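You operate a simulated robot arm through the tools that you are given. There is no shell and no other tool.

You are at the controls of a simulated robot arm. One attempt, no reset.

JOB
Set 3 mm stitches and sew the swatch in the slide plate.
Fine: switch the power on, push the slide in, shut the clamp, press Sew, wait till the run ends, open the clamp; power stays on, slide stays in.

The check looks at the end state, three seconds after you hand in, the way a careful person would. Anything else that was tipped, shoved, dropped, spilled or broken makes it a failure.

ROBOT AND FRAMES
A 7-joint arm with a two-finger gripper, fixed in place. Base frame: the origin is at the foot of the arm, x ahead of it, y to its left, z up; the work surface is at about z = 1.2. Units: cm, degrees, N and s.
With the tool pointing down near the work surface it reaches from about 28 to 60 cm from the base axis. Its first joint turns from -143.0 to 143.0 degrees. Payload 1.08 kg.
The TCP is the grasp point between the finger pads, 1.6 cm short of the fingertips. In the tool frame z runs along the fingers and y along their closing line. The gripper opens to 8.8 cm. The gripper's body begins 5.8 cm behind the TCP.
Orientation is that of the tool frame in the base frame, as [roll, pitch, yaw] about the fixed x, y, z axes, in that order (R = Rz(yaw) Ry(pitch) Rx(roll)). With the fingers straight down and closing along the base's y, the tool's x points along the base's -x, its y along +y and its z along -z.

CONTROLS
- The arm moves only by the tool jog_arm. Its argument "commands" is text: rows parted by semicolons, each of 7 numbers parted by spaces: the shift along the tool's x, y, z in units of 40 mm (1.0 is 40 mm), then the turn, a rotation vector about the tool's x, y, z in units of 8 degrees (1.0 is 8 degrees), then the gripper command, from -1 (shut) to 1 (fully open), values between in proportion. In form: tx ty tz rx ry rz grip; .... A call has 1 to 20 rows; each row shifts and turns the commanded pose from where the row before left it, along the tool's axes as they then stand. A call with a number of a shift or a turn outside -1 to 1 is refused whole. A row lasts 0.2 s, in which the tool goes at most 5 cm and 8.6 degrees; a call with a longer step from one row to the next is refused whole, and so is a gripper value outside its range. Where a pose cannot be reached the arm comes as near as it can. A force on the tool above 40 N (or 10 N above the force at the start of the call, whichever is more), or a blocked arm, ends the call early, and 0.2 s more pass. Each finger halts on what it meets, pressing with about 20 N; the grip force reading is that of the motor and also rises with nothing between the fingers. The clock runs only during rows and for 0.2 s after the last one: add rows that do not move to give the fingers time. The reply holds the time, the measured pose of the TCP, the force on the tool along the base axes, the opening and the grip force, in the units named above and with some noise, with the torque about the TCP (base axes, N m) and any sound that the robot's microphone picked up, and new pictures: "pictures" is both (left out), scene, wrist or none.
- Cameras (640 x 400 px; columns grow to the right, rows downward): "scene" is fixed at [5.08, 64.75, 75.39]; the picture's right is [-0.86, -0.51, 0.00], its down [-0.30, 0.50, -0.81] and it looks along [0.42, -0.70, -0.59] (base axes); focal length 345 px, centre (320, 200). "wrist" rides on the gripper at [8.2, -0.9, -9.2] in the tool frame; the picture's right is [0.10, 0.99, 0.00], its down [-0.70, 0.07, -0.71] and it looks along [-0.71, 0.07, 0.70] (tool axes); focal length 256 px, centre (320, 200). There is no depth. A picture from a camera that has moved, and an enlarged one, comes with that camera's place and axes in the base frame and with its lens.
- inspect(camera, box): a new picture of the part [left, top, right, bottom] of that camera's present view, enlarged. No time passes.
- sign_off(): hands the job in; it is judged then, once.

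Nothing tells you positions but the pictures and the camera data. Unless the task says otherwise, let go and move clear before handing in.

The tools are called after "Request:" as name(argument=value, ...) on one line, values as JSON. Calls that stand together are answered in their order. jog_arm: Moves the arm, as the interface text tells. Its arguments: {"type":"object","properties":{"commands":{"type":"string"},"pictures":{"type":"string","enum":["both","scene","wrist","none"]}},"required":["commands"]} The other tools are called the same way: inspect (camera, box) takes an enlarged picture of a part of a camera's view; sign_off () hands the job in.

At the start:

```text
t: 0.0
ee_pos: [45.15, -9.89, 31.0]
tcp_rot: [180.0, 0.0, -180.0]
force: [0.5, 0.9, 0.1]
moment: [-0.02, 0.01, -0.01]
gripper_width: 8.79
finger_force: 0.1
```

scene: 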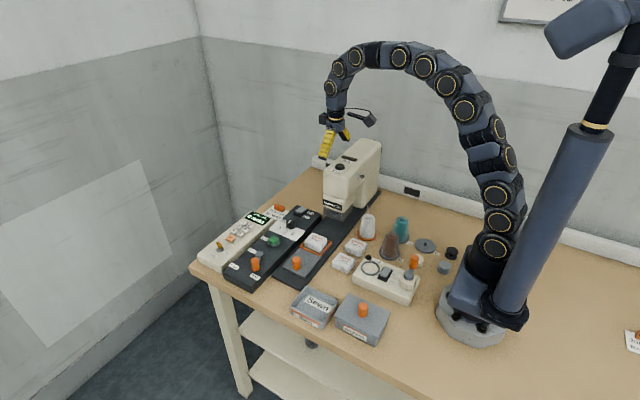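
wrist: 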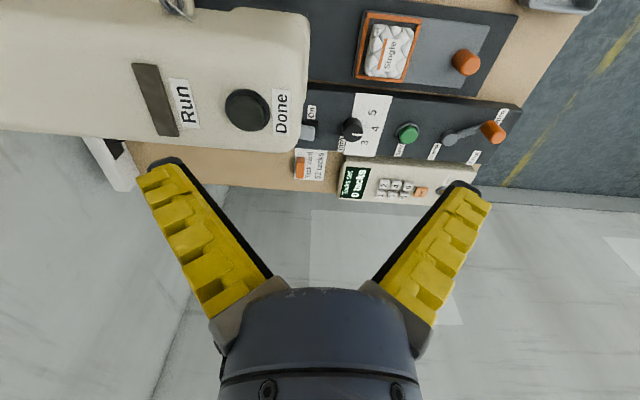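

I see a sewing machine with a control panel, slide plate, keypad box and various clutter. First I look closer at the parts before moving.

Request:
inspect(camera="scene", box=[190, 190, 350, 290])

Request:
inspect(camera="wrist", box=[280, 0, 540, 200])

Request:
inspect(camera="scene", box=[290, 130, 480, 350])

```text
4.00 times, centred on (270, 240) of scene
camera zoom: at [5.08, 64.75, 75.39], right [-0.86, -0.51, 0.0], down [-0.3, 0.5, -0.81], along [0.42, -0.7, -0.59], focal length 1380 px, centre (520, 40)
```

zoom: 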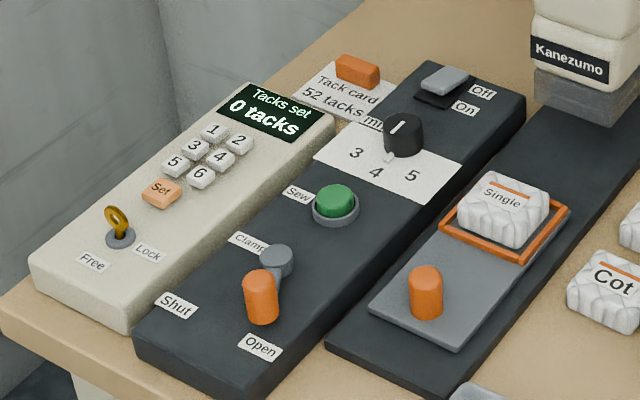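

```text
2.00 times, centred on (410, 100) of wrist
camera zoom: at [36.85, -10.64, 40.14], right [-0.1, 0.99, 0.0], down [0.7, 0.07, 0.71], along [0.71, 0.07, -0.7], focal length 512 px, centre (140, 400)
```

zoom: 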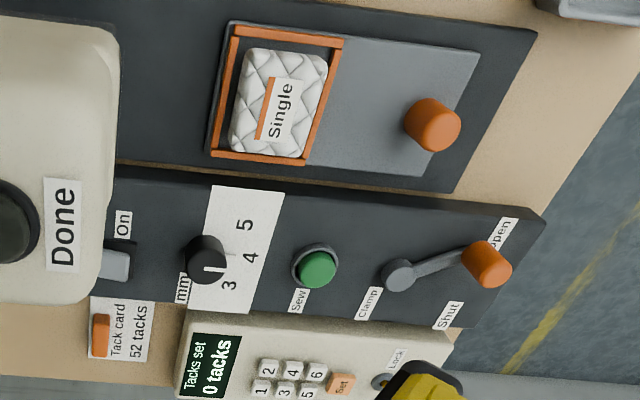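

```text
1.82 times, centred on (385, 240) of scene
camera zoom: at [5.08, 64.75, 75.39], right [-0.86, -0.51, 0.0], down [-0.3, 0.5, -0.81], along [0.42, -0.7, -0.59], focal length 628 px, centre (202, 127)
```

zoom: 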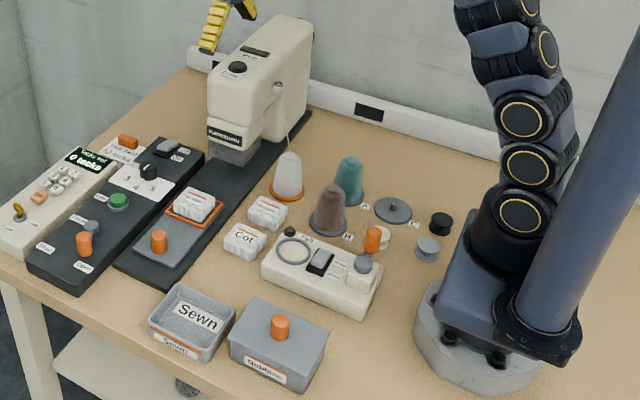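

I want a closer look at the dial, the switch and the lever before moving.

Request:
inspect(camera="scene", box=[262, 200, 318, 235])

Request:
inspect(camera="wrist", box=[290, 85, 400, 155])

Request:
inspect(camera="wrist", box=[420, 90, 530, 160])

Request:
inspect(camera="wrist", box=[340, 0, 500, 100])

```text
11.43 times, centred on (290, 218) of scene
camera zoom: at [5.08, 64.75, 75.39], right [-0.86, -0.51, 0.0], down [-0.3, 0.5, -0.81], along [0.42, -0.7, -0.59], focal length 3944 px, centre (663, 0)
```

zoom: 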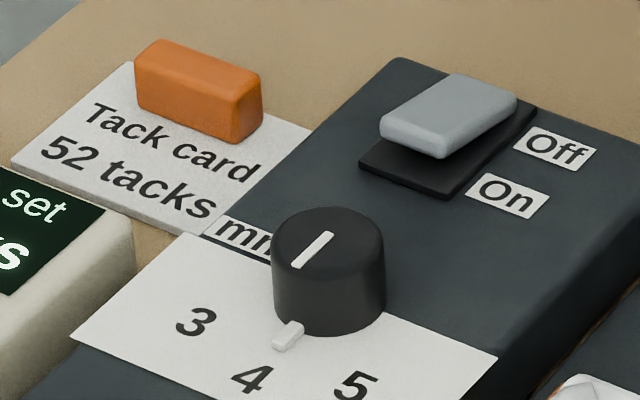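

```text
5.71 times, centred on (345, 120) of wrist
camera zoom: at [36.85, -10.64, 40.14], right [-0.1, 0.99, 0.0], down [0.7, 0.07, 0.71], along [0.71, 0.07, -0.7], focal length 1463 px, centre (177, 657)
```

zoom: 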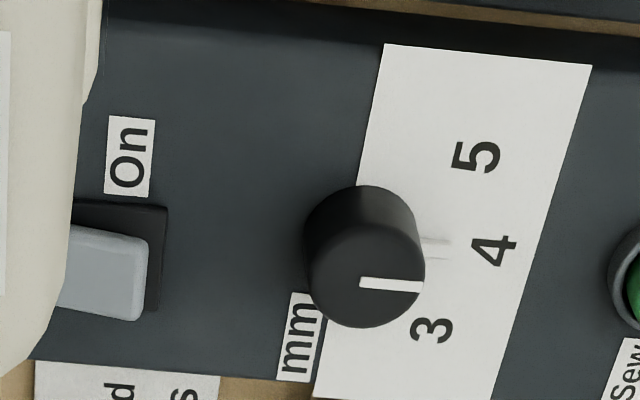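

```text
5.71 times, centred on (475, 125) of wrist
camera zoom: at [36.85, -10.64, 40.14], right [-0.1, 0.99, 0.0], down [0.7, 0.07, 0.71], along [0.71, 0.07, -0.7], focal length 1463 px, centre (-566, 629)
```

zoom: 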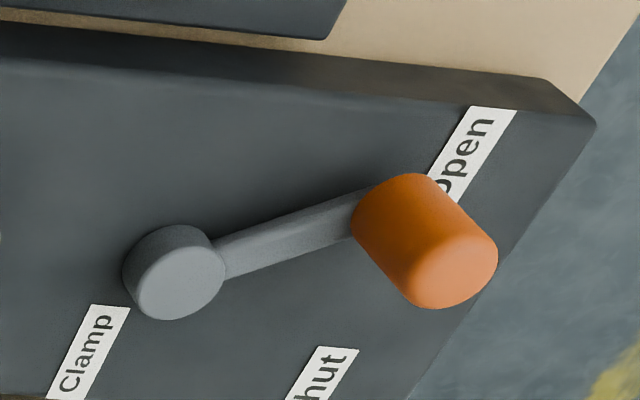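

```text
4.00 times, centred on (420, 50) of wrist
camera zoom: at [36.85, -10.64, 40.14], right [-0.1, 0.99, 0.0], down [0.7, 0.07, 0.71], along [0.71, 0.07, -0.7], focal length 1024 px, centre (-80, 800)
```

zoom: 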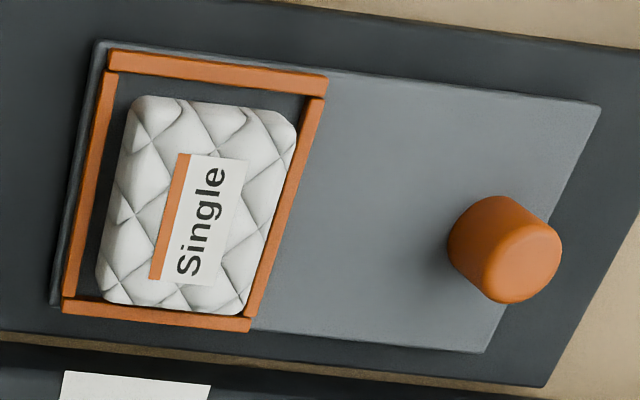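

The dial points at 4 (3 is further from the arm, clockwise seen from above), the power rocker is Off, the slide is out, and the clamp lever is Open. I estimate the dial at about (56.7, -3.5), top z≈5.8; I move high over it first and look again.

Request:
jog_arm(commands="-0.7 0.4 0 0 0 0 0.2; -0.7 0.4 0 0 0 0 0.2; -0.7 0.4 0 0 0 0 0.2; -0.75 0.4 0 0 0 0 0.2; 0 0 0.8 0 0 0 0.2; 0 0 0.8 0 0 0 0.2; 0 0 0.8 0 0 0 0.2; 0 0 0 0 0 0 0.2", pictures="both")

```text
t: 1.8
ee_pos: [56.55, -3.6, 21.64]
tcp_rot: [179.9, 0.1, 179.9]
force: [-0.2, 0.0, 0.0]
moment: [0.0, -0.01, -0.02]
gripper_width: 5.71
finger_force: 3.1
camera wrist: at [48.31, -4.29, 30.76], right [-0.1, 0.99, 0.0], down [0.7, 0.07, 0.71], along [0.71, 0.07, -0.7], focal length 256 px, centre (320, 200)
```

scene: 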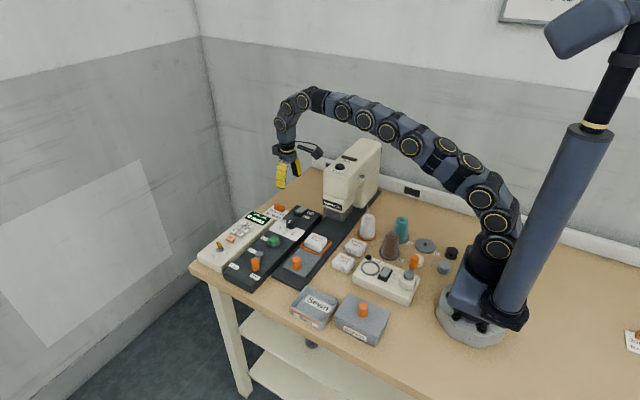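
wrist: 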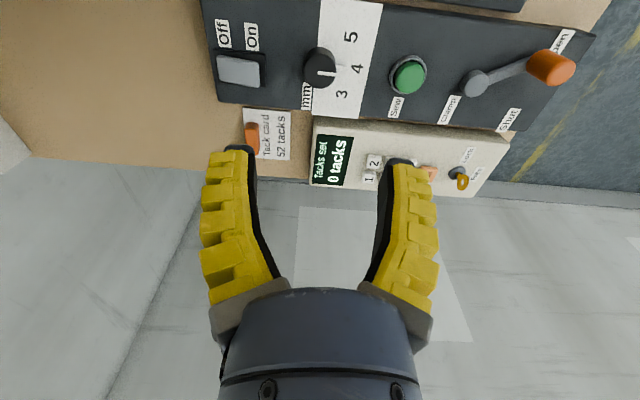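

The arm is above the dial. I look closely at the dial and switch to refine positions.

Request:
inspect(camera="wrist", box=[200, 0, 400, 125])

Request:
inspect(camera="wrist", box=[380, 10, 600, 140])

Request:
inspect(camera="scene", box=[260, 80, 480, 220])

```text
3.20 times, centred on (300, 62) of wrist
camera zoom: at [48.31, -4.29, 30.76], right [-0.1, 0.99, 0.0], down [0.7, 0.07, 0.71], along [0.71, 0.07, -0.7], focal length 819 px, centre (384, 640)
```

zoom: 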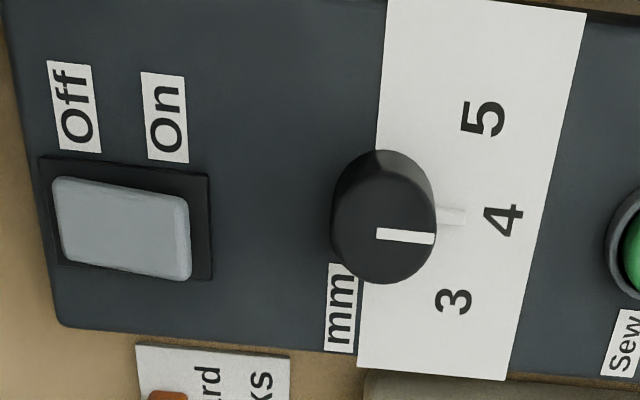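

```text
2.91 times, centred on (490, 75) of wrist
camera zoom: at [48.31, -4.29, 30.76], right [-0.1, 0.99, 0.0], down [0.7, 0.07, 0.71], along [0.71, 0.07, -0.7], focal length 745 px, centre (-174, 564)
```

zoom: 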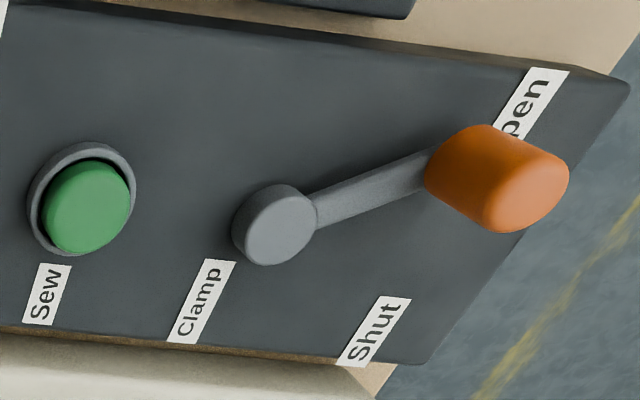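

```text
2.86 times, centred on (370, 150) of scene
camera zoom: at [5.08, 64.75, 75.39], right [-0.86, -0.51, 0.0], down [-0.3, 0.5, -0.81], along [0.42, -0.7, -0.59], focal length 986 px, centre (177, 343)
```

zoom: 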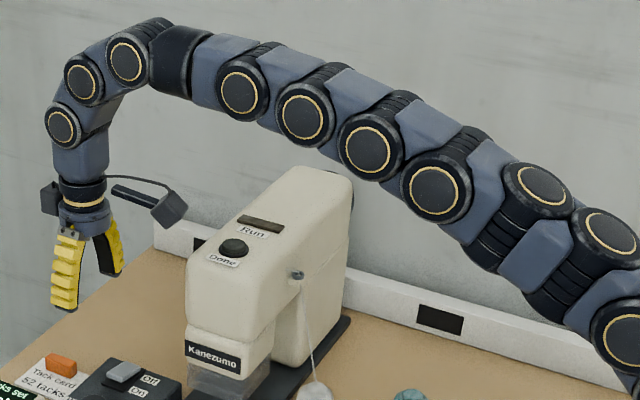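

Dial centre refined to about (56.95, -3.5), with detents 45° apart. I rotate the tool 45° clockwise above it, centre, and descend part of the way.

Request:
jog_arm(commands="-0.1 0.025 0 0 0 0 0.2; 0 0 0 0 0 0.9375 0.2; 0 0 0 0 0 0.9375 0.2; 0 0 0 0 0 0.9375 0.2; 0 0 0 0 0 0.9375 0.2; 0 0 0 0 0 0.9375 0.2; 0 0 0 0 0 0.9375 0.2; 0 0 0.8 0 0 0 0.2; 0 0 0.8 0 0 0 0.2; 0 0 0.8 0 0 0 0.2; 0 0 0 0 0 0 0.2", pictures="both")

```text
t: 4.2
ee_pos: [56.98, -3.34, 11.76]
tcp_rot: [-179.9, 0.0, 135.0]
force: [-0.4, -0.1, -0.2]
moment: [-0.02, -0.01, -0.01]
gripper_width: 5.72
finger_force: 2.7
camera wrist: at [50.39, 1.85, 20.88], right [0.63, 0.78, 0.0], down [0.55, -0.44, 0.71], along [0.55, -0.45, -0.7], focal length 256 px, centre (320, 200)
```

scene: 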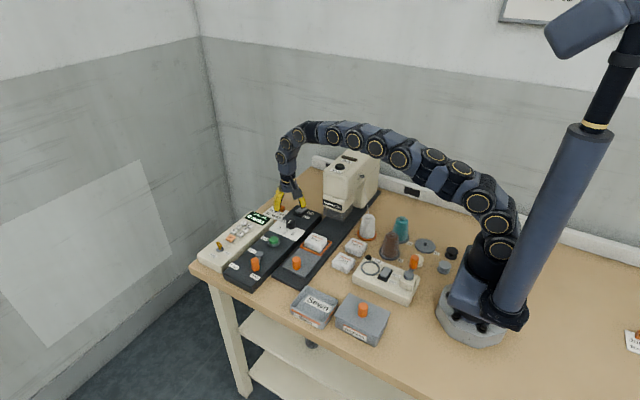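
wrist: 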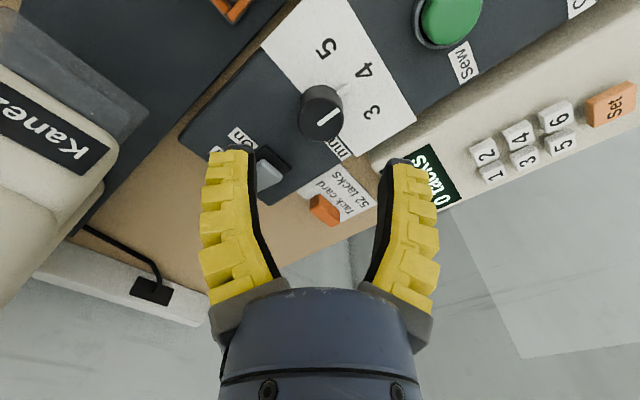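

The dial sits centred between the fingers. I descend around it and close.

Request:
jog_arm(commands="-0.021 -0.032 0.6 0 0 0 0.2; 0 0 0.5 0 0 0 0.2; 0 0 0.45 0 0 0 0.2; 0 0 0 0 0 0 0.2; 0 0 0 0 0 0 -0.4; 0 0 0 0 0 0 -0.6; 0 0 0 0 0 0 -0.6", pictures="both")

```text
t: 5.8
ee_pos: [56.89, -3.51, 5.69]
tcp_rot: [179.9, 0.1, 135.1]
force: [-3.6, 1.2, 14.4]
moment: [0.01, 0.01, 0.0]
gripper_width: 2.22
finger_force: 22.0
camera wrist: at [50.49, 1.81, 14.76], right [0.63, 0.78, 0.0], down [0.55, -0.44, 0.71], along [0.55, -0.45, -0.7], focal length 256 px, centre (320, 200)
```

scene: 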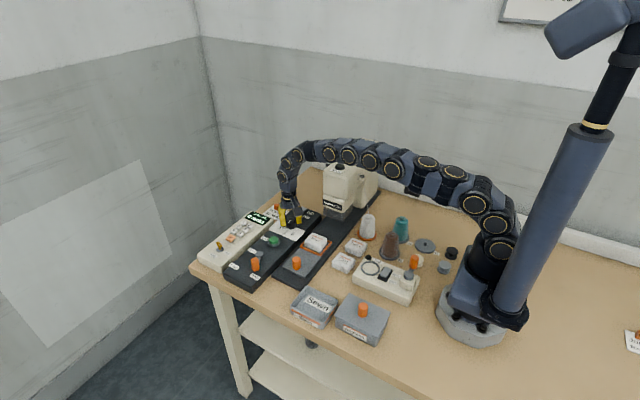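
wrist: 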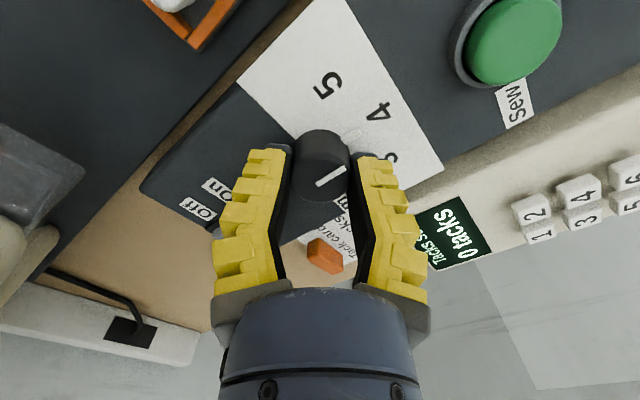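

The fingers have closed on the dial with some upward force; I look closely before turning.

Request:
inspect(camera="wrist", box=[240, 100, 440, 225])

Request:
inspect(camera="scene", box=[255, 180, 335, 240])

```text
3.20 times, centred on (340, 162) of wrist
camera zoom: at [50.49, 1.81, 14.76], right [0.63, 0.78, 0.0], down [0.55, -0.44, 0.71], along [0.55, -0.45, -0.7], focal length 819 px, centre (256, 320)
```

zoom: 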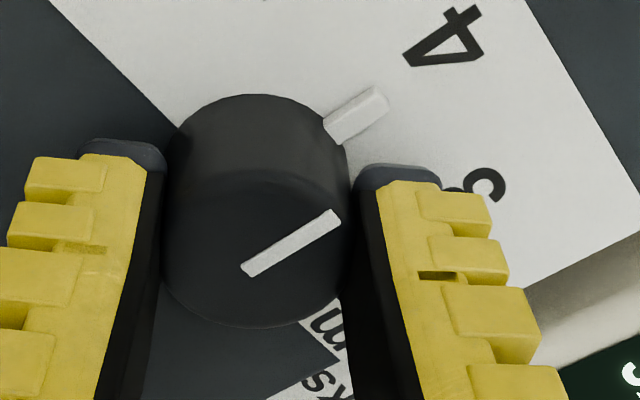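

```text
6.67 times, centred on (295, 210) of scene
camera zoom: at [5.08, 64.75, 75.39], right [-0.86, -0.51, 0.0], down [-0.3, 0.5, -0.81], along [0.42, -0.7, -0.59], focal length 2301 px, centre (487, 133)
```

zoom: 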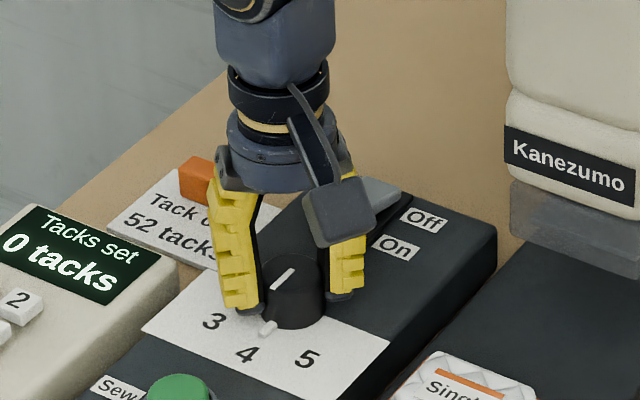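

The grip is centred but the fingertips press lightly on the panel. I'll loosen, lift 4 mm, and re-grip before turning.

Request:
jog_arm(commands="0 0 0 0 0 0 -0.1; 0 0 -0.1 0 0 0 -0.1; 0 0 0 0 0 0 -0.6; 0 0 0 0 0 0 -0.8; 0 0 0 0 0 0 -0.8", pictures="wrist")

```text
t: 7.0
ee_pos: [56.98, -3.39, 6.12]
tcp_rot: [179.9, 0.1, 135.0]
force: [2.8, 3.6, 9.1]
moment: [-0.13, -0.18, 0.01]
gripper_width: 2.2
finger_force: 22.0
camera wrist: at [50.46, 1.8, 15.16], right [0.63, 0.78, 0.0], down [0.55, -0.44, 0.71], along [0.55, -0.45, -0.7], focal length 256 px, centre (320, 200)
```

wrist: 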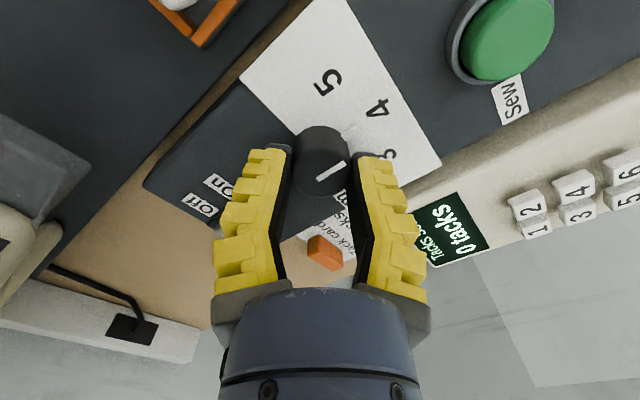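

Gripped well clear of the card. Now I turn the dial 45° clockwise toward 3.

Request:
jog_arm(commands="0 0 0 0 0 0.75 -0.8; 0 0 0 0 0 0.75 -0.8; 0 0 0 0 0 0.75 -0.8; 0 0 0 0 0 0.75 -0.8; 0 0 0 0 0 0.75 -0.8; 0 0 0 0 0 0.75 -0.8; 0 0 0 0 0 0.75 -0.8; 0 0 0 0 0 0.375 -0.8; 0 0 0 0 0 0 -0.8", pictures="both")

Request:
inspect(camera="wrist", box=[220, 80, 440, 220])

Request:
inspect(camera="scene", box=[255, 180, 335, 240])

```text
t: 9.0
ee_pos: [56.92, -3.43, 6.09]
tcp_rot: [179.9, 0.0, 90.1]
force: [23.4, 5.5, 5.9]
moment: [0.09, -0.21, 0.13]
gripper_width: 1.96
finger_force: 21.8
camera wrist: at [56.0, 4.81, 15.21], right [0.99, 0.1, 0.0], down [0.07, -0.7, 0.71], along [0.08, -0.71, -0.7], focal length 256 px, centre (320, 200)
```

scene: 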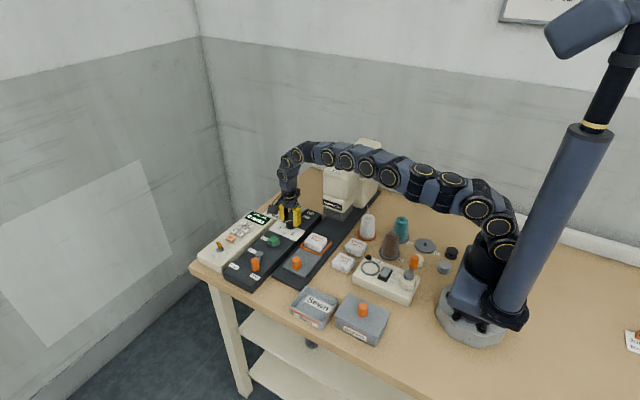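
wrist: 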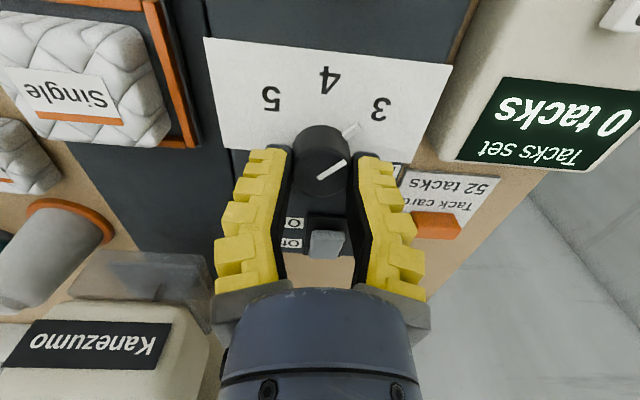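

```text
2.86 times, centred on (330, 150) of wrist
camera zoom: at [56.0, 4.81, 15.21], right [0.99, 0.1, 0.0], down [0.07, -0.7, 0.71], along [0.08, -0.71, -0.7], focal length 731 px, centre (291, 343)
```

zoom: 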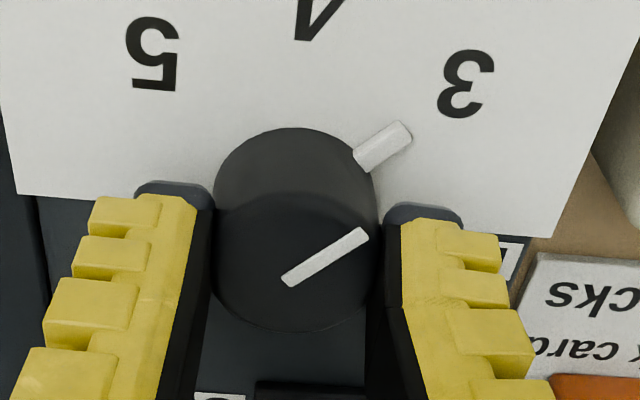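

```text
6.67 times, centred on (295, 210) of scene
camera zoom: at [5.08, 64.75, 75.39], right [-0.86, -0.51, 0.0], down [-0.3, 0.5, -0.81], along [0.42, -0.7, -0.59], focal length 2301 px, centre (487, 133)
```

zoom: 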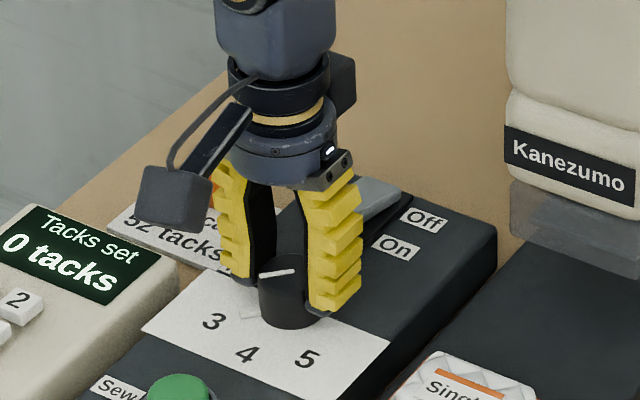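

The dial's pointer now looks aimed at 3. I release, rise, and check from above.

Request:
jog_arm(commands="0 0 0 0 0 0 0.2; 0 0 0 0 0 0 0.2; 0 0 -0.5 0 0 0 0.2; 0 0 -0.8 0 0 0 0.2; 0 0 -0.8 0 0 0 0.2; 0 0 0 0 0 0 0.2", pictures="both")

Request:
inspect(camera="wrist", box=[240, 50, 440, 175])

Request:
inspect(camera="scene", box=[255, 190, 335, 240])

```text
t: 10.4
ee_pos: [56.75, -3.39, 14.63]
tcp_rot: [180.0, 0.0, 90.0]
force: [-0.3, -1.2, 0.0]
moment: [0.01, 0.02, 0.0]
gripper_width: 5.7
finger_force: 2.6
camera wrist: at [55.75, 4.85, 23.67], right [0.99, 0.1, 0.0], down [0.07, -0.7, 0.71], along [0.07, -0.71, -0.7], focal length 256 px, centre (320, 200)
```

scene: 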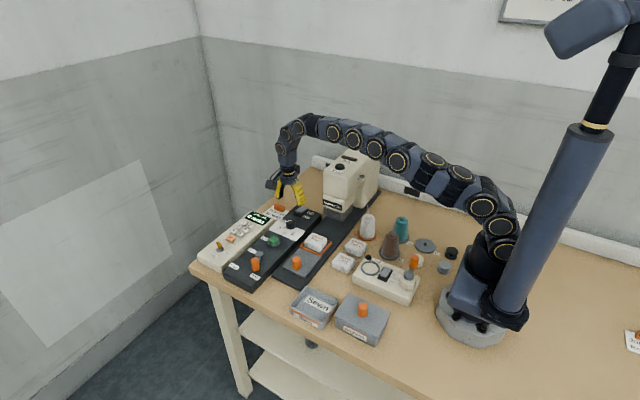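
wrist: 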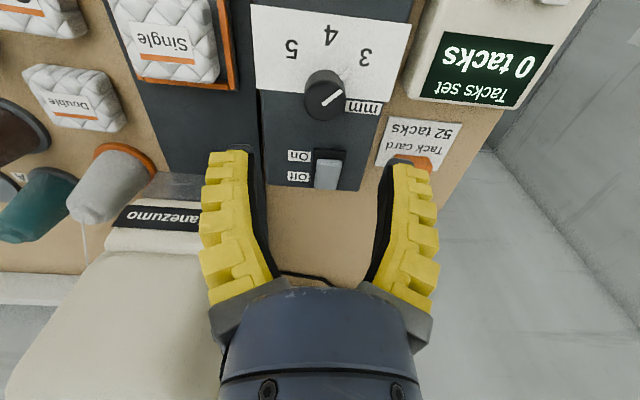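

```text
3.20 times, centred on (340, 112) of wrist
camera zoom: at [55.75, 4.85, 23.67], right [0.99, 0.1, 0.0], down [0.07, -0.7, 0.71], along [0.07, -0.71, -0.7], focal length 819 px, centre (256, 480)
```

zoom: 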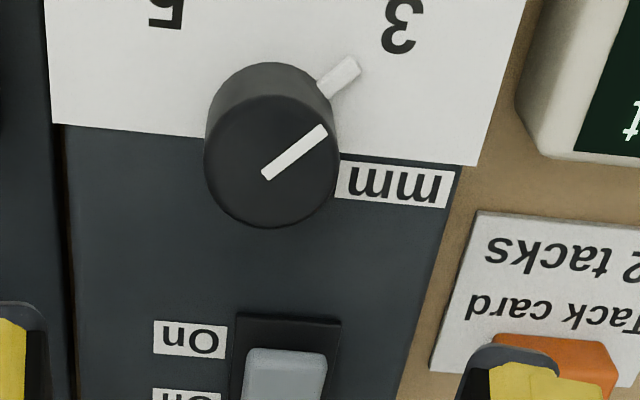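

```text
8.00 times, centred on (295, 215) of scene
camera zoom: at [5.08, 64.75, 75.39], right [-0.86, -0.51, 0.0], down [-0.3, 0.5, -0.81], along [0.42, -0.7, -0.59], focal length 2761 px, centre (520, 80)
```

zoom: 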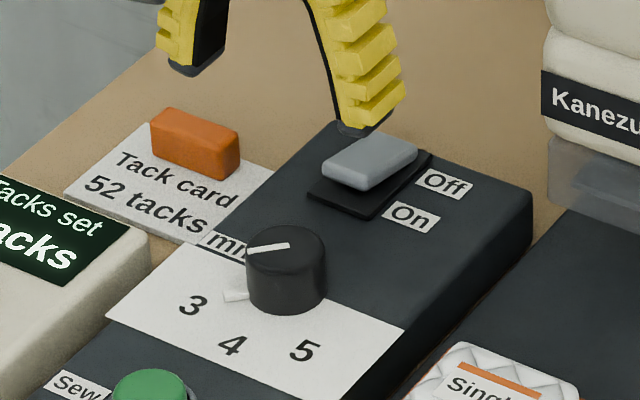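

The dial now points at 3. Next is the power rocker; its On end (about (58, -9.7)) is raised, so I close the fingers, move over it and descend.

Request:
jog_arm(commands="-0.5 0.1 0 0 0 0 -1; -0.5 0.1 0 0 0 0 -1; -0.575 0.11 0 0 0 0 -1; 0 0 0.6 0 0 0 -1; 0 0 0.6 0 0 0 -1; 0 0 0 0 0 0 -1", pictures="both")

Request:
inspect(camera="scene", box=[265, 150, 345, 225])

Request:
inspect(camera="wrist", box=[240, 60, 440, 185])

```text
t: 11.8
ee_pos: [58.08, -9.84, 9.53]
tcp_rot: [-179.9, -0.1, 90.0]
force: [-0.6, 0.8, -0.5]
moment: [-0.01, 0.02, 0.0]
gripper_width: 0.01
finger_force: 20.4
camera wrist: at [57.15, -1.56, 18.67], right [0.99, 0.1, 0.0], down [0.07, -0.7, 0.71], along [0.07, -0.71, -0.71], focal length 256 px, centre (320, 200)
```

scene: 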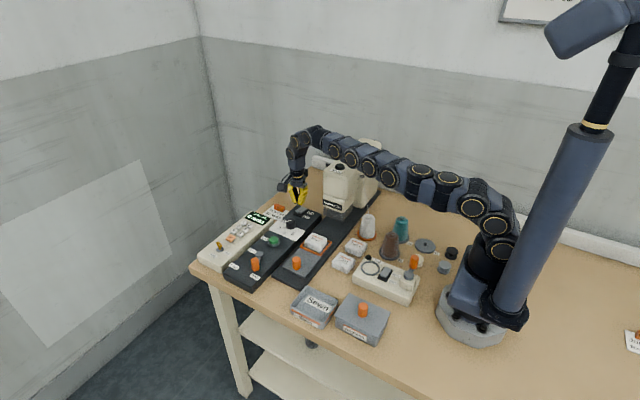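
wrist: 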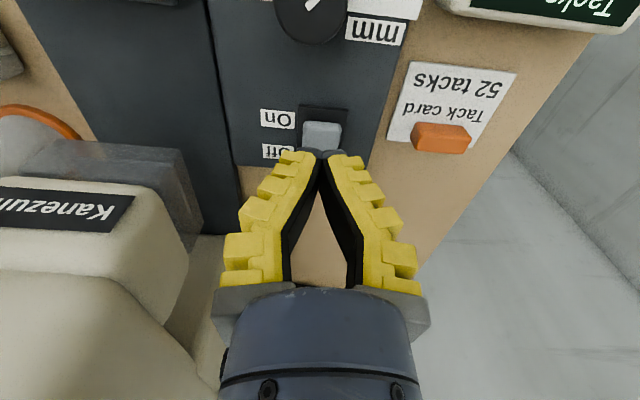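

```text
5.33 times, centred on (305, 188) of scene
camera zoom: at [5.08, 64.75, 75.39], right [-0.86, -0.51, 0.0], down [-0.3, 0.5, -0.81], along [0.42, -0.7, -0.59], focal length 1840 px, centre (400, 267)
```

zoom: 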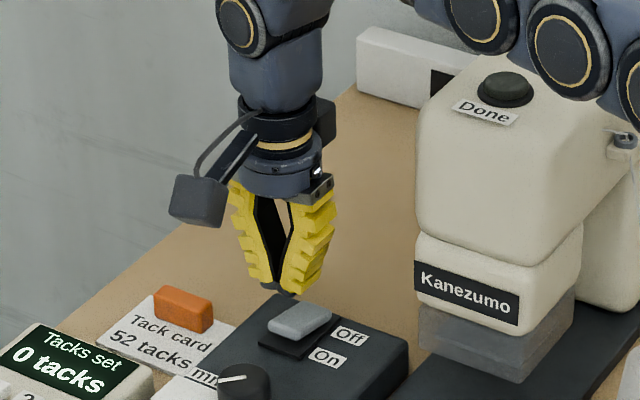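

```text
3.20 times, centred on (340, 122) of wrist
camera zoom: at [57.15, -1.56, 18.67], right [0.99, 0.1, 0.0], down [0.07, -0.7, 0.71], along [0.07, -0.71, -0.71], focal length 819 px, centre (256, 448)
```

zoom: 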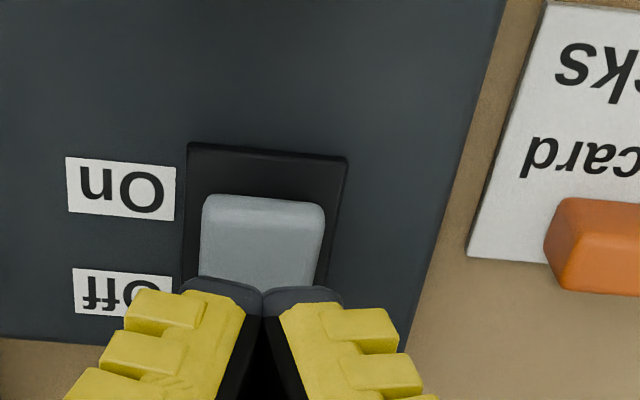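

The closed fingertips are lined up above the On end of the rocker. I press down in small steps.

Request:
jog_arm(commands="0.03 0 0.5 0 0 0 -1; 0 0 0.1 0 0 0 -1; 0 0 0.1 0 0 0 -1; 0 0 0.1 0 0 0 -1; 0 0 0.1 0 0 0 -1; 0 0 0.1 0 0 0 -1", pictures="wrist")

Request:
inspect(camera="scene", box=[265, 150, 345, 225])

```text
t: 13.2
ee_pos: [58.0, -9.74, 5.76]
tcp_rot: [179.9, 0.1, 90.0]
force: [-1.4, 0.3, 5.8]
moment: [-0.03, 0.02, -0.05]
gripper_width: 0.59
finger_force: 21.9
camera wrist: at [57.14, -1.51, 14.87], right [0.99, 0.1, 0.0], down [0.07, -0.7, 0.71], along [0.07, -0.71, -0.7], focal length 256 px, centre (320, 200)
```

wrist: 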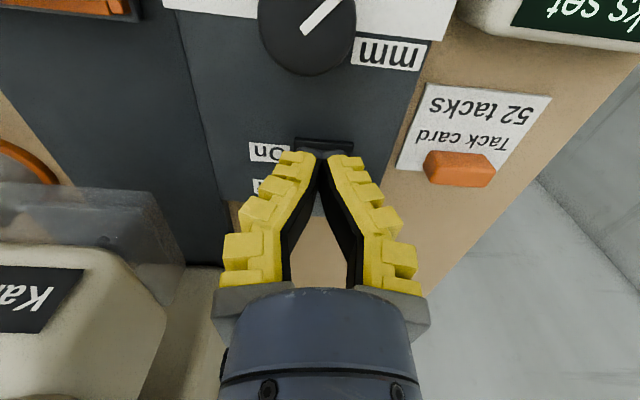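

```text
5.33 times, centred on (305, 188) of scene
camera zoom: at [5.08, 64.75, 75.39], right [-0.86, -0.51, 0.0], down [-0.3, 0.5, -0.81], along [0.42, -0.7, -0.59], focal length 1840 px, centre (400, 267)
```

zoom: 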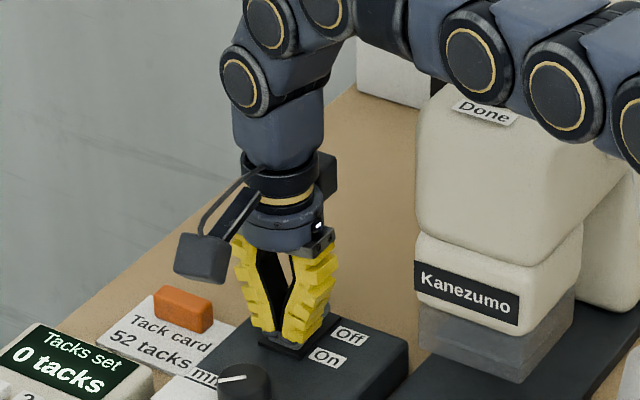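

The rocker seems to have moved under the fingers. I lift off and look at it.

Request:
jog_arm(commands="0 0 -0.5 0 0 0 -1; 0.4 0 -0.8 0 0 0 -1; 0.8 0 -0.4 0 0 0 -1; 0 0 0 0 0 0 -1", pictures="wrist")

Request:
inspect(camera="scene", box=[265, 150, 345, 225])

Request:
inspect(camera="wrist", box=[240, 100, 440, 225])

```text
t: 14.2
ee_pos: [57.91, -4.87, 12.38]
tcp_rot: [-180.0, 0.0, 90.0]
force: [0.3, -0.5, 0.0]
moment: [-0.03, 0.01, -0.02]
gripper_width: 0.0
finger_force: 22.2
camera wrist: at [57.04, 3.35, 21.48], right [0.99, 0.1, 0.0], down [0.07, -0.7, 0.71], along [0.07, -0.71, -0.7], focal length 256 px, centre (320, 200)
```

wrist: 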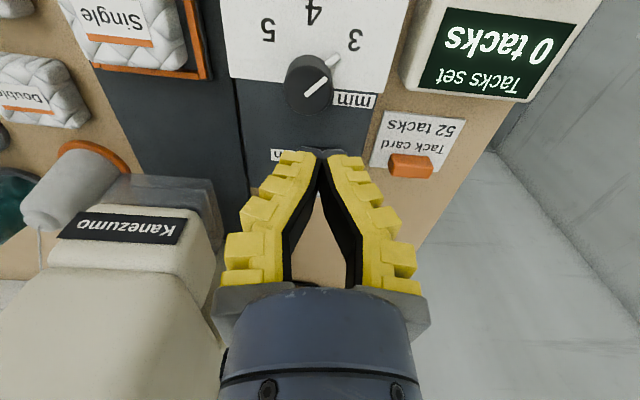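

```text
5.33 times, centred on (305, 188) of scene
camera zoom: at [5.08, 64.75, 75.39], right [-0.86, -0.51, 0.0], down [-0.3, 0.5, -0.81], along [0.42, -0.7, -0.59], focal length 1840 px, centre (400, 267)
```

zoom: 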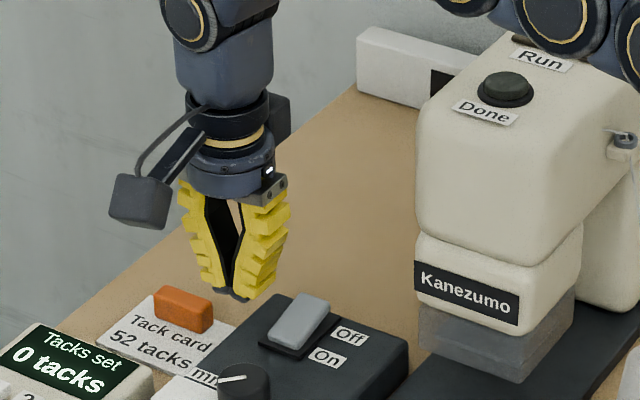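

```text
3.20 times, centred on (340, 162) of wrist
camera zoom: at [57.04, 3.35, 21.48], right [0.99, 0.1, 0.0], down [0.07, -0.7, 0.71], along [0.07, -0.71, -0.7], focal length 819 px, centre (256, 320)
```

zoom: 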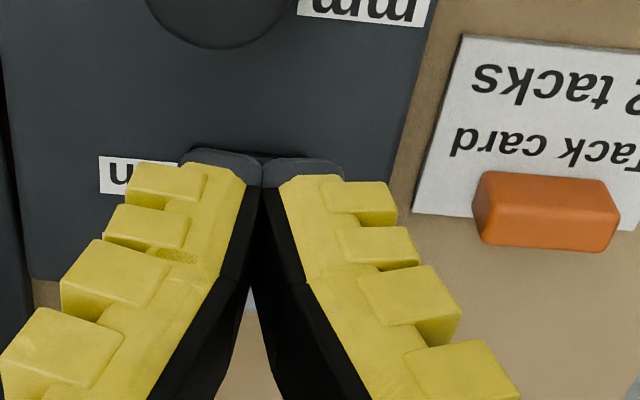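

The rocker is now down at On. Next I move over the outer side of the slide plate's orange knob (about (46, 9.1)).

Request:
jog_arm(commands="0.86 -0.595 0 0 0 0 -1; 0.86 -0.595 0 0 0 0 -1; 0.86 -0.595 0 0 0 0 -1; 0.86 -0.595 0 0 0 0 -1; 0.86 -0.595 0 0 0 0 -1; 0 0 0 0 0 0 -1", pictures="both")

Request:
inspect(camera="scene", box=[220, 190, 350, 290])

Request:
inspect(camera="wrist", box=[220, 60, 440, 200])

```text
t: 15.6
ee_pos: [46.2, 12.16, 12.47]
tcp_rot: [-180.0, 0.1, 89.9]
force: [-0.2, 0.1, -0.2]
moment: [-0.01, 0.01, 0.03]
gripper_width: 0.02
finger_force: 22.5
camera wrist: at [45.24, 20.5, 21.59], right [0.99, 0.1, 0.0], down [0.07, -0.7, 0.71], along [0.07, -0.71, -0.7], focal length 256 px, centre (320, 200)
```

scene: 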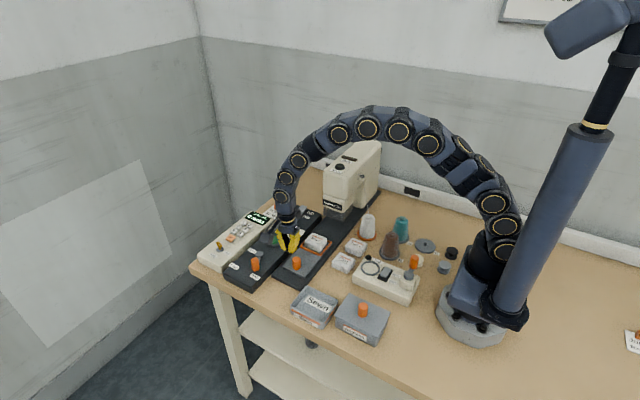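
wrist: 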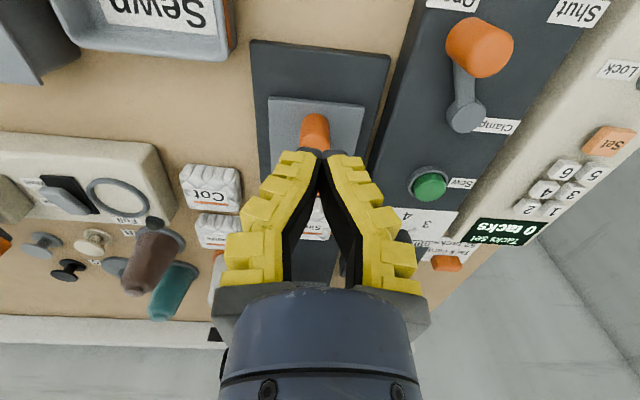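

```text
4.00 times, centred on (285, 240) of scene
camera zoom: at [5.08, 64.75, 75.39], right [-0.86, -0.51, 0.0], down [-0.3, 0.5, -0.81], along [0.42, -0.7, -0.59], focal length 1380 px, centre (460, 40)
```

zoom: 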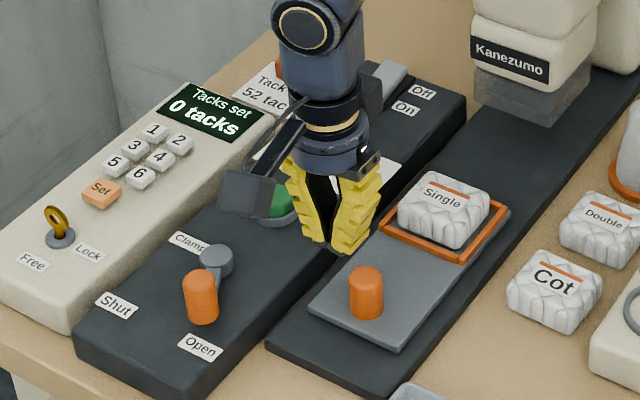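

```text
2.86 times, centred on (330, 130) of wrist
camera zoom: at [45.24, 20.5, 21.59], right [0.99, 0.1, 0.0], down [0.07, -0.7, 0.71], along [0.07, -0.71, -0.7], focal length 731 px, centre (291, 400)
```

zoom: 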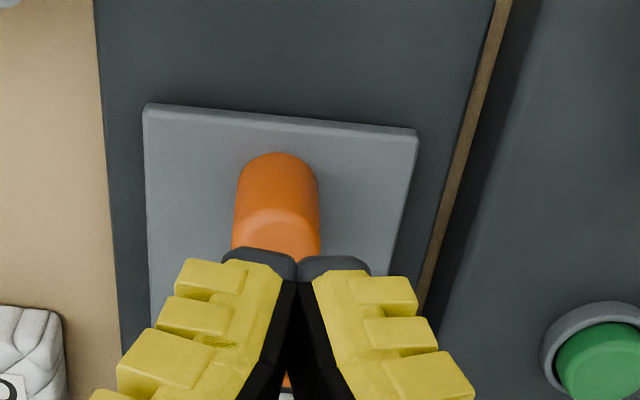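

The slide knob is at about (45.85, 9.5), radius ~1.15. I shift the closed fingers just outside it, descend and start pushing toward the machine.

Request:
jog_arm(commands="0.25 -0.09 0 0 0 0 -1; 0 0 0.6 0 0 0 -1; 0 0 0.6 0 0 0 -1; 0 0 0.6 0 0 0 -1; 0 0 0 0 0 0 -1; -0.2 0 0 0 0 0 -1; -0.2 0 0 0 0 0 -1; -0.2 0 0 0 0 0 -1; -0.2 0 0 0 0 0 -1", pictures="both")

Request:
inspect(camera="scene", box=[220, 190, 350, 290])

```text
t: 17.6
ee_pos: [45.79, 10.12, 5.2]
tcp_rot: [-180.0, 0.0, 90.0]
force: [-0.7, 0.5, -0.1]
moment: [-0.02, 0.02, 0.0]
gripper_width: 0.01
finger_force: 22.0
camera wrist: at [44.98, 18.32, 14.39], right [0.99, 0.1, 0.0], down [0.07, -0.7, 0.71], along [0.07, -0.71, -0.7], focal length 256 px, centre (320, 200)
```

scene: 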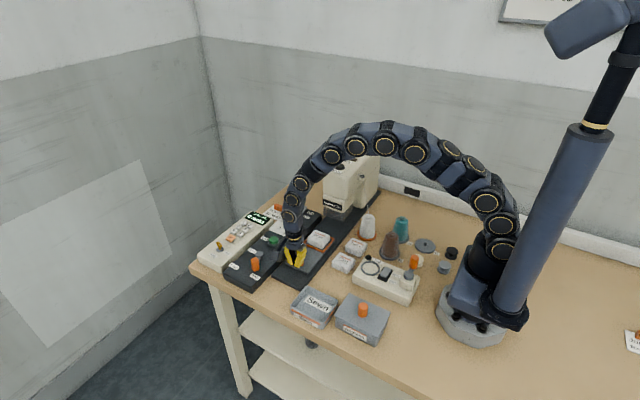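
wrist: 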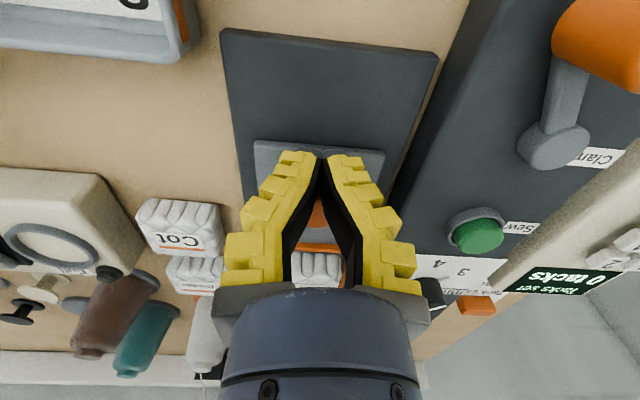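

```text
4.00 times, centred on (285, 240) of scene
camera zoom: at [5.08, 64.75, 75.39], right [-0.86, -0.51, 0.0], down [-0.3, 0.5, -0.81], along [0.42, -0.7, -0.59], focal length 1380 px, centre (460, 40)
```

zoom: 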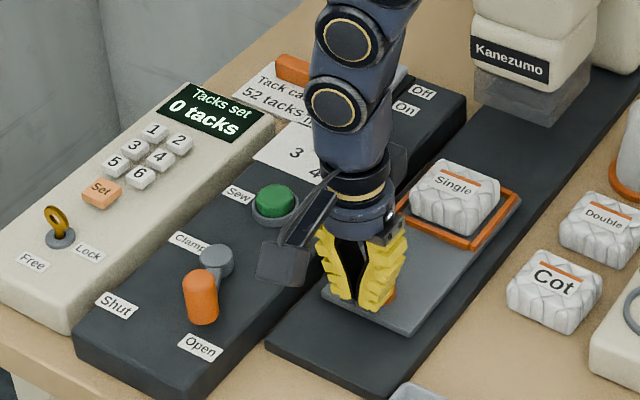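

The slide glides freely with the push. I continue pushing it in.

Request:
jog_arm(commands="-0.25 0 0 0 0 0 -1; -0.25 0 0 0 0 0 -1; -0.25 0 0 0 0 0 -1; -0.25 0 0 0 0 0 -1; -0.25 0 0 0 0 0 -1; -0.25 0 0 0 0 0 -1; -0.25 0 0 0 0 0 -1; -0.25 0 0 0 0 0 -1", pictures="both")

Request:
inspect(camera="scene", box=[240, 170, 390, 290])

```text
t: 19.4
ee_pos: [45.77, 2.07, 5.21]
tcp_rot: [180.0, 0.0, 90.0]
force: [1.0, 0.6, -0.4]
moment: [0.01, 0.0, 0.0]
gripper_width: 0.0
finger_force: 22.7
camera wrist: at [44.84, 10.36, 14.35], right [0.99, 0.1, 0.0], down [0.07, -0.7, 0.71], along [0.07, -0.71, -0.7], focal length 256 px, centre (320, 200)
```

scene: 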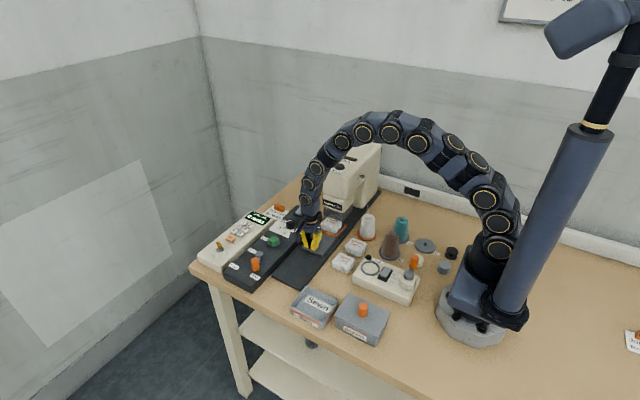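
wrist: 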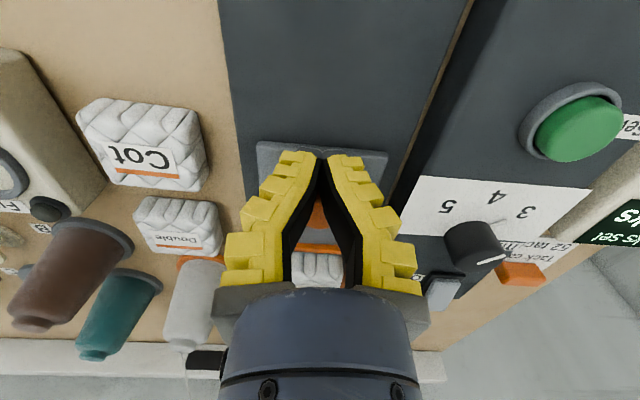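

```text
3.33 times, centred on (315, 230) of scene
camera zoom: at [5.08, 64.75, 75.39], right [-0.86, -0.51, 0.0], down [-0.3, 0.5, -0.81], along [0.42, -0.7, -0.59], focal length 1150 px, centre (337, 100)
```

zoom: 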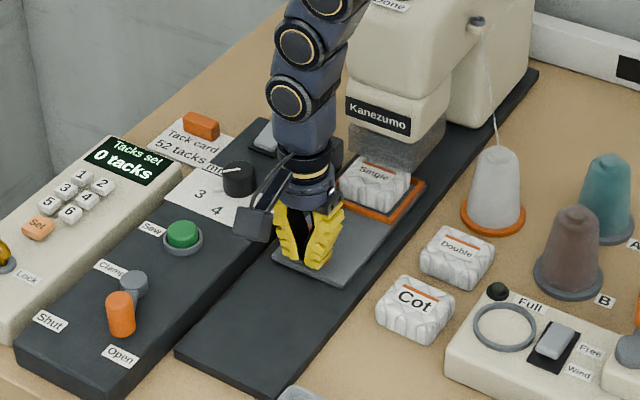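

The cassette is about to enter under the head. I continue more slowly and watch for the stop.

Request:
jog_arm(commands="-0.15 0 0 0 0 0 -1; -0.15 0 0 0 0 0 -1; -0.15 0 0 0 0 0 -1; -0.15 0 0 0 0 0 -1; -0.15 0 0 0 0 0 -1; -0.15 0 0 0 0 0 -1; -0.15 0 0 0 0 0 -1; -0.15 0 0 0 0 0 -1", pictures="both")

Request:
inspect(camera="scene", box=[240, 170, 390, 290])

```text
t: 21.2
ee_pos: [45.86, -2.36, 5.34]
tcp_rot: [179.9, -0.1, 90.2]
force: [-2.7, 23.6, 6.7]
moment: [0.17, -0.03, 0.09]
gripper_width: 0.0
finger_force: 22.3
camera wrist: at [44.93, 5.87, 14.35], right [0.99, 0.11, 0.0], down [0.07, -0.7, 0.71], along [0.07, -0.7, -0.71], focal length 256 px, centre (320, 200)
```

scene: 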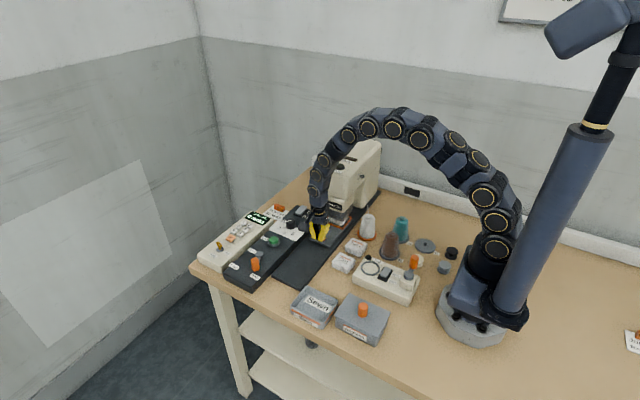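
wrist: 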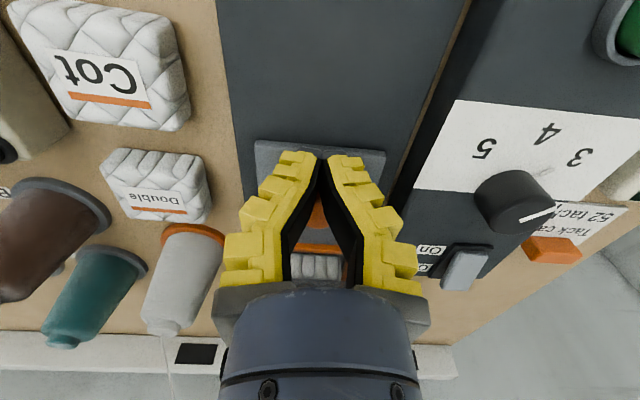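

```text
3.33 times, centred on (315, 230) of scene
camera zoom: at [5.08, 64.75, 75.39], right [-0.86, -0.51, 0.0], down [-0.3, 0.5, -0.81], along [0.42, -0.7, -0.59], focal length 1150 px, centre (337, 100)
```

zoom: 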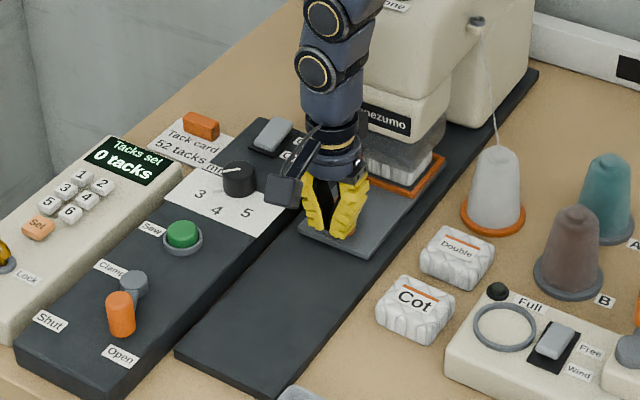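

The slide met resistance at 23 N (travel about 14 cm), probably its end stop. I push a touch more to confirm it is fully in.

Request:
jog_arm(commands="-0.04 0 0 0 0 0 -1; -0.03 0 0 0 0 0 -1; 0 0 0 0 0 0 -1", pictures="none")

Request:
inspect(camera="scene", box=[310, 190, 370, 240])

Request:
inspect(camera="wrist", box=[220, 100, 420, 300])

```text
t: 21.6
ee_pos: [45.88, -2.36, 5.31]
tcp_rot: [180.0, -0.2, 90.2]
force: [0.9, 6.3, 2.2]
moment: [0.02, -0.03, 0.03]
gripper_width: 0.01
finger_force: 22.2
stopped in row 2: the force on the tool passed its limit at 42 N (the readings are from after the stop); the commanded pose is now the measured one
```

```text
8.00 times, centred on (340, 215) of scene
camera zoom: at [5.08, 64.75, 75.39], right [-0.86, -0.51, 0.0], down [-0.3, 0.5, -0.81], along [0.42, -0.7, -0.59], focal length 2761 px, centre (160, 80)
```

zoom: 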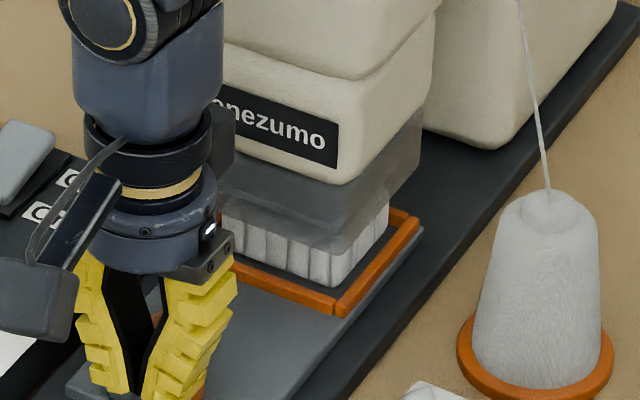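

```text
2.00 times, centred on (320, 200) of wrist
camera zoom: at [44.93, 5.89, 14.35], right [0.99, 0.11, 0.0], down [0.08, -0.7, 0.71], along [0.08, -0.7, -0.71], focal length 512 px, centre (320, 200)
```

zoom: 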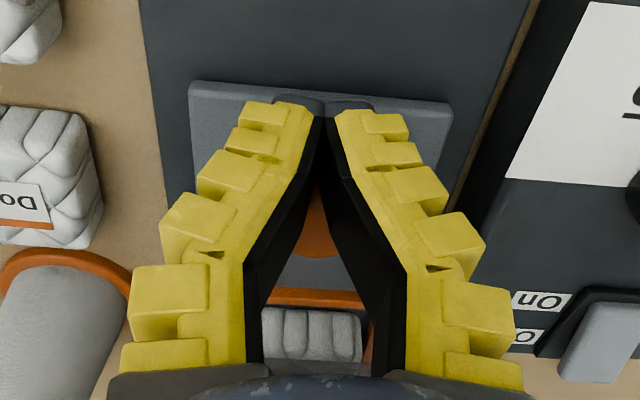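

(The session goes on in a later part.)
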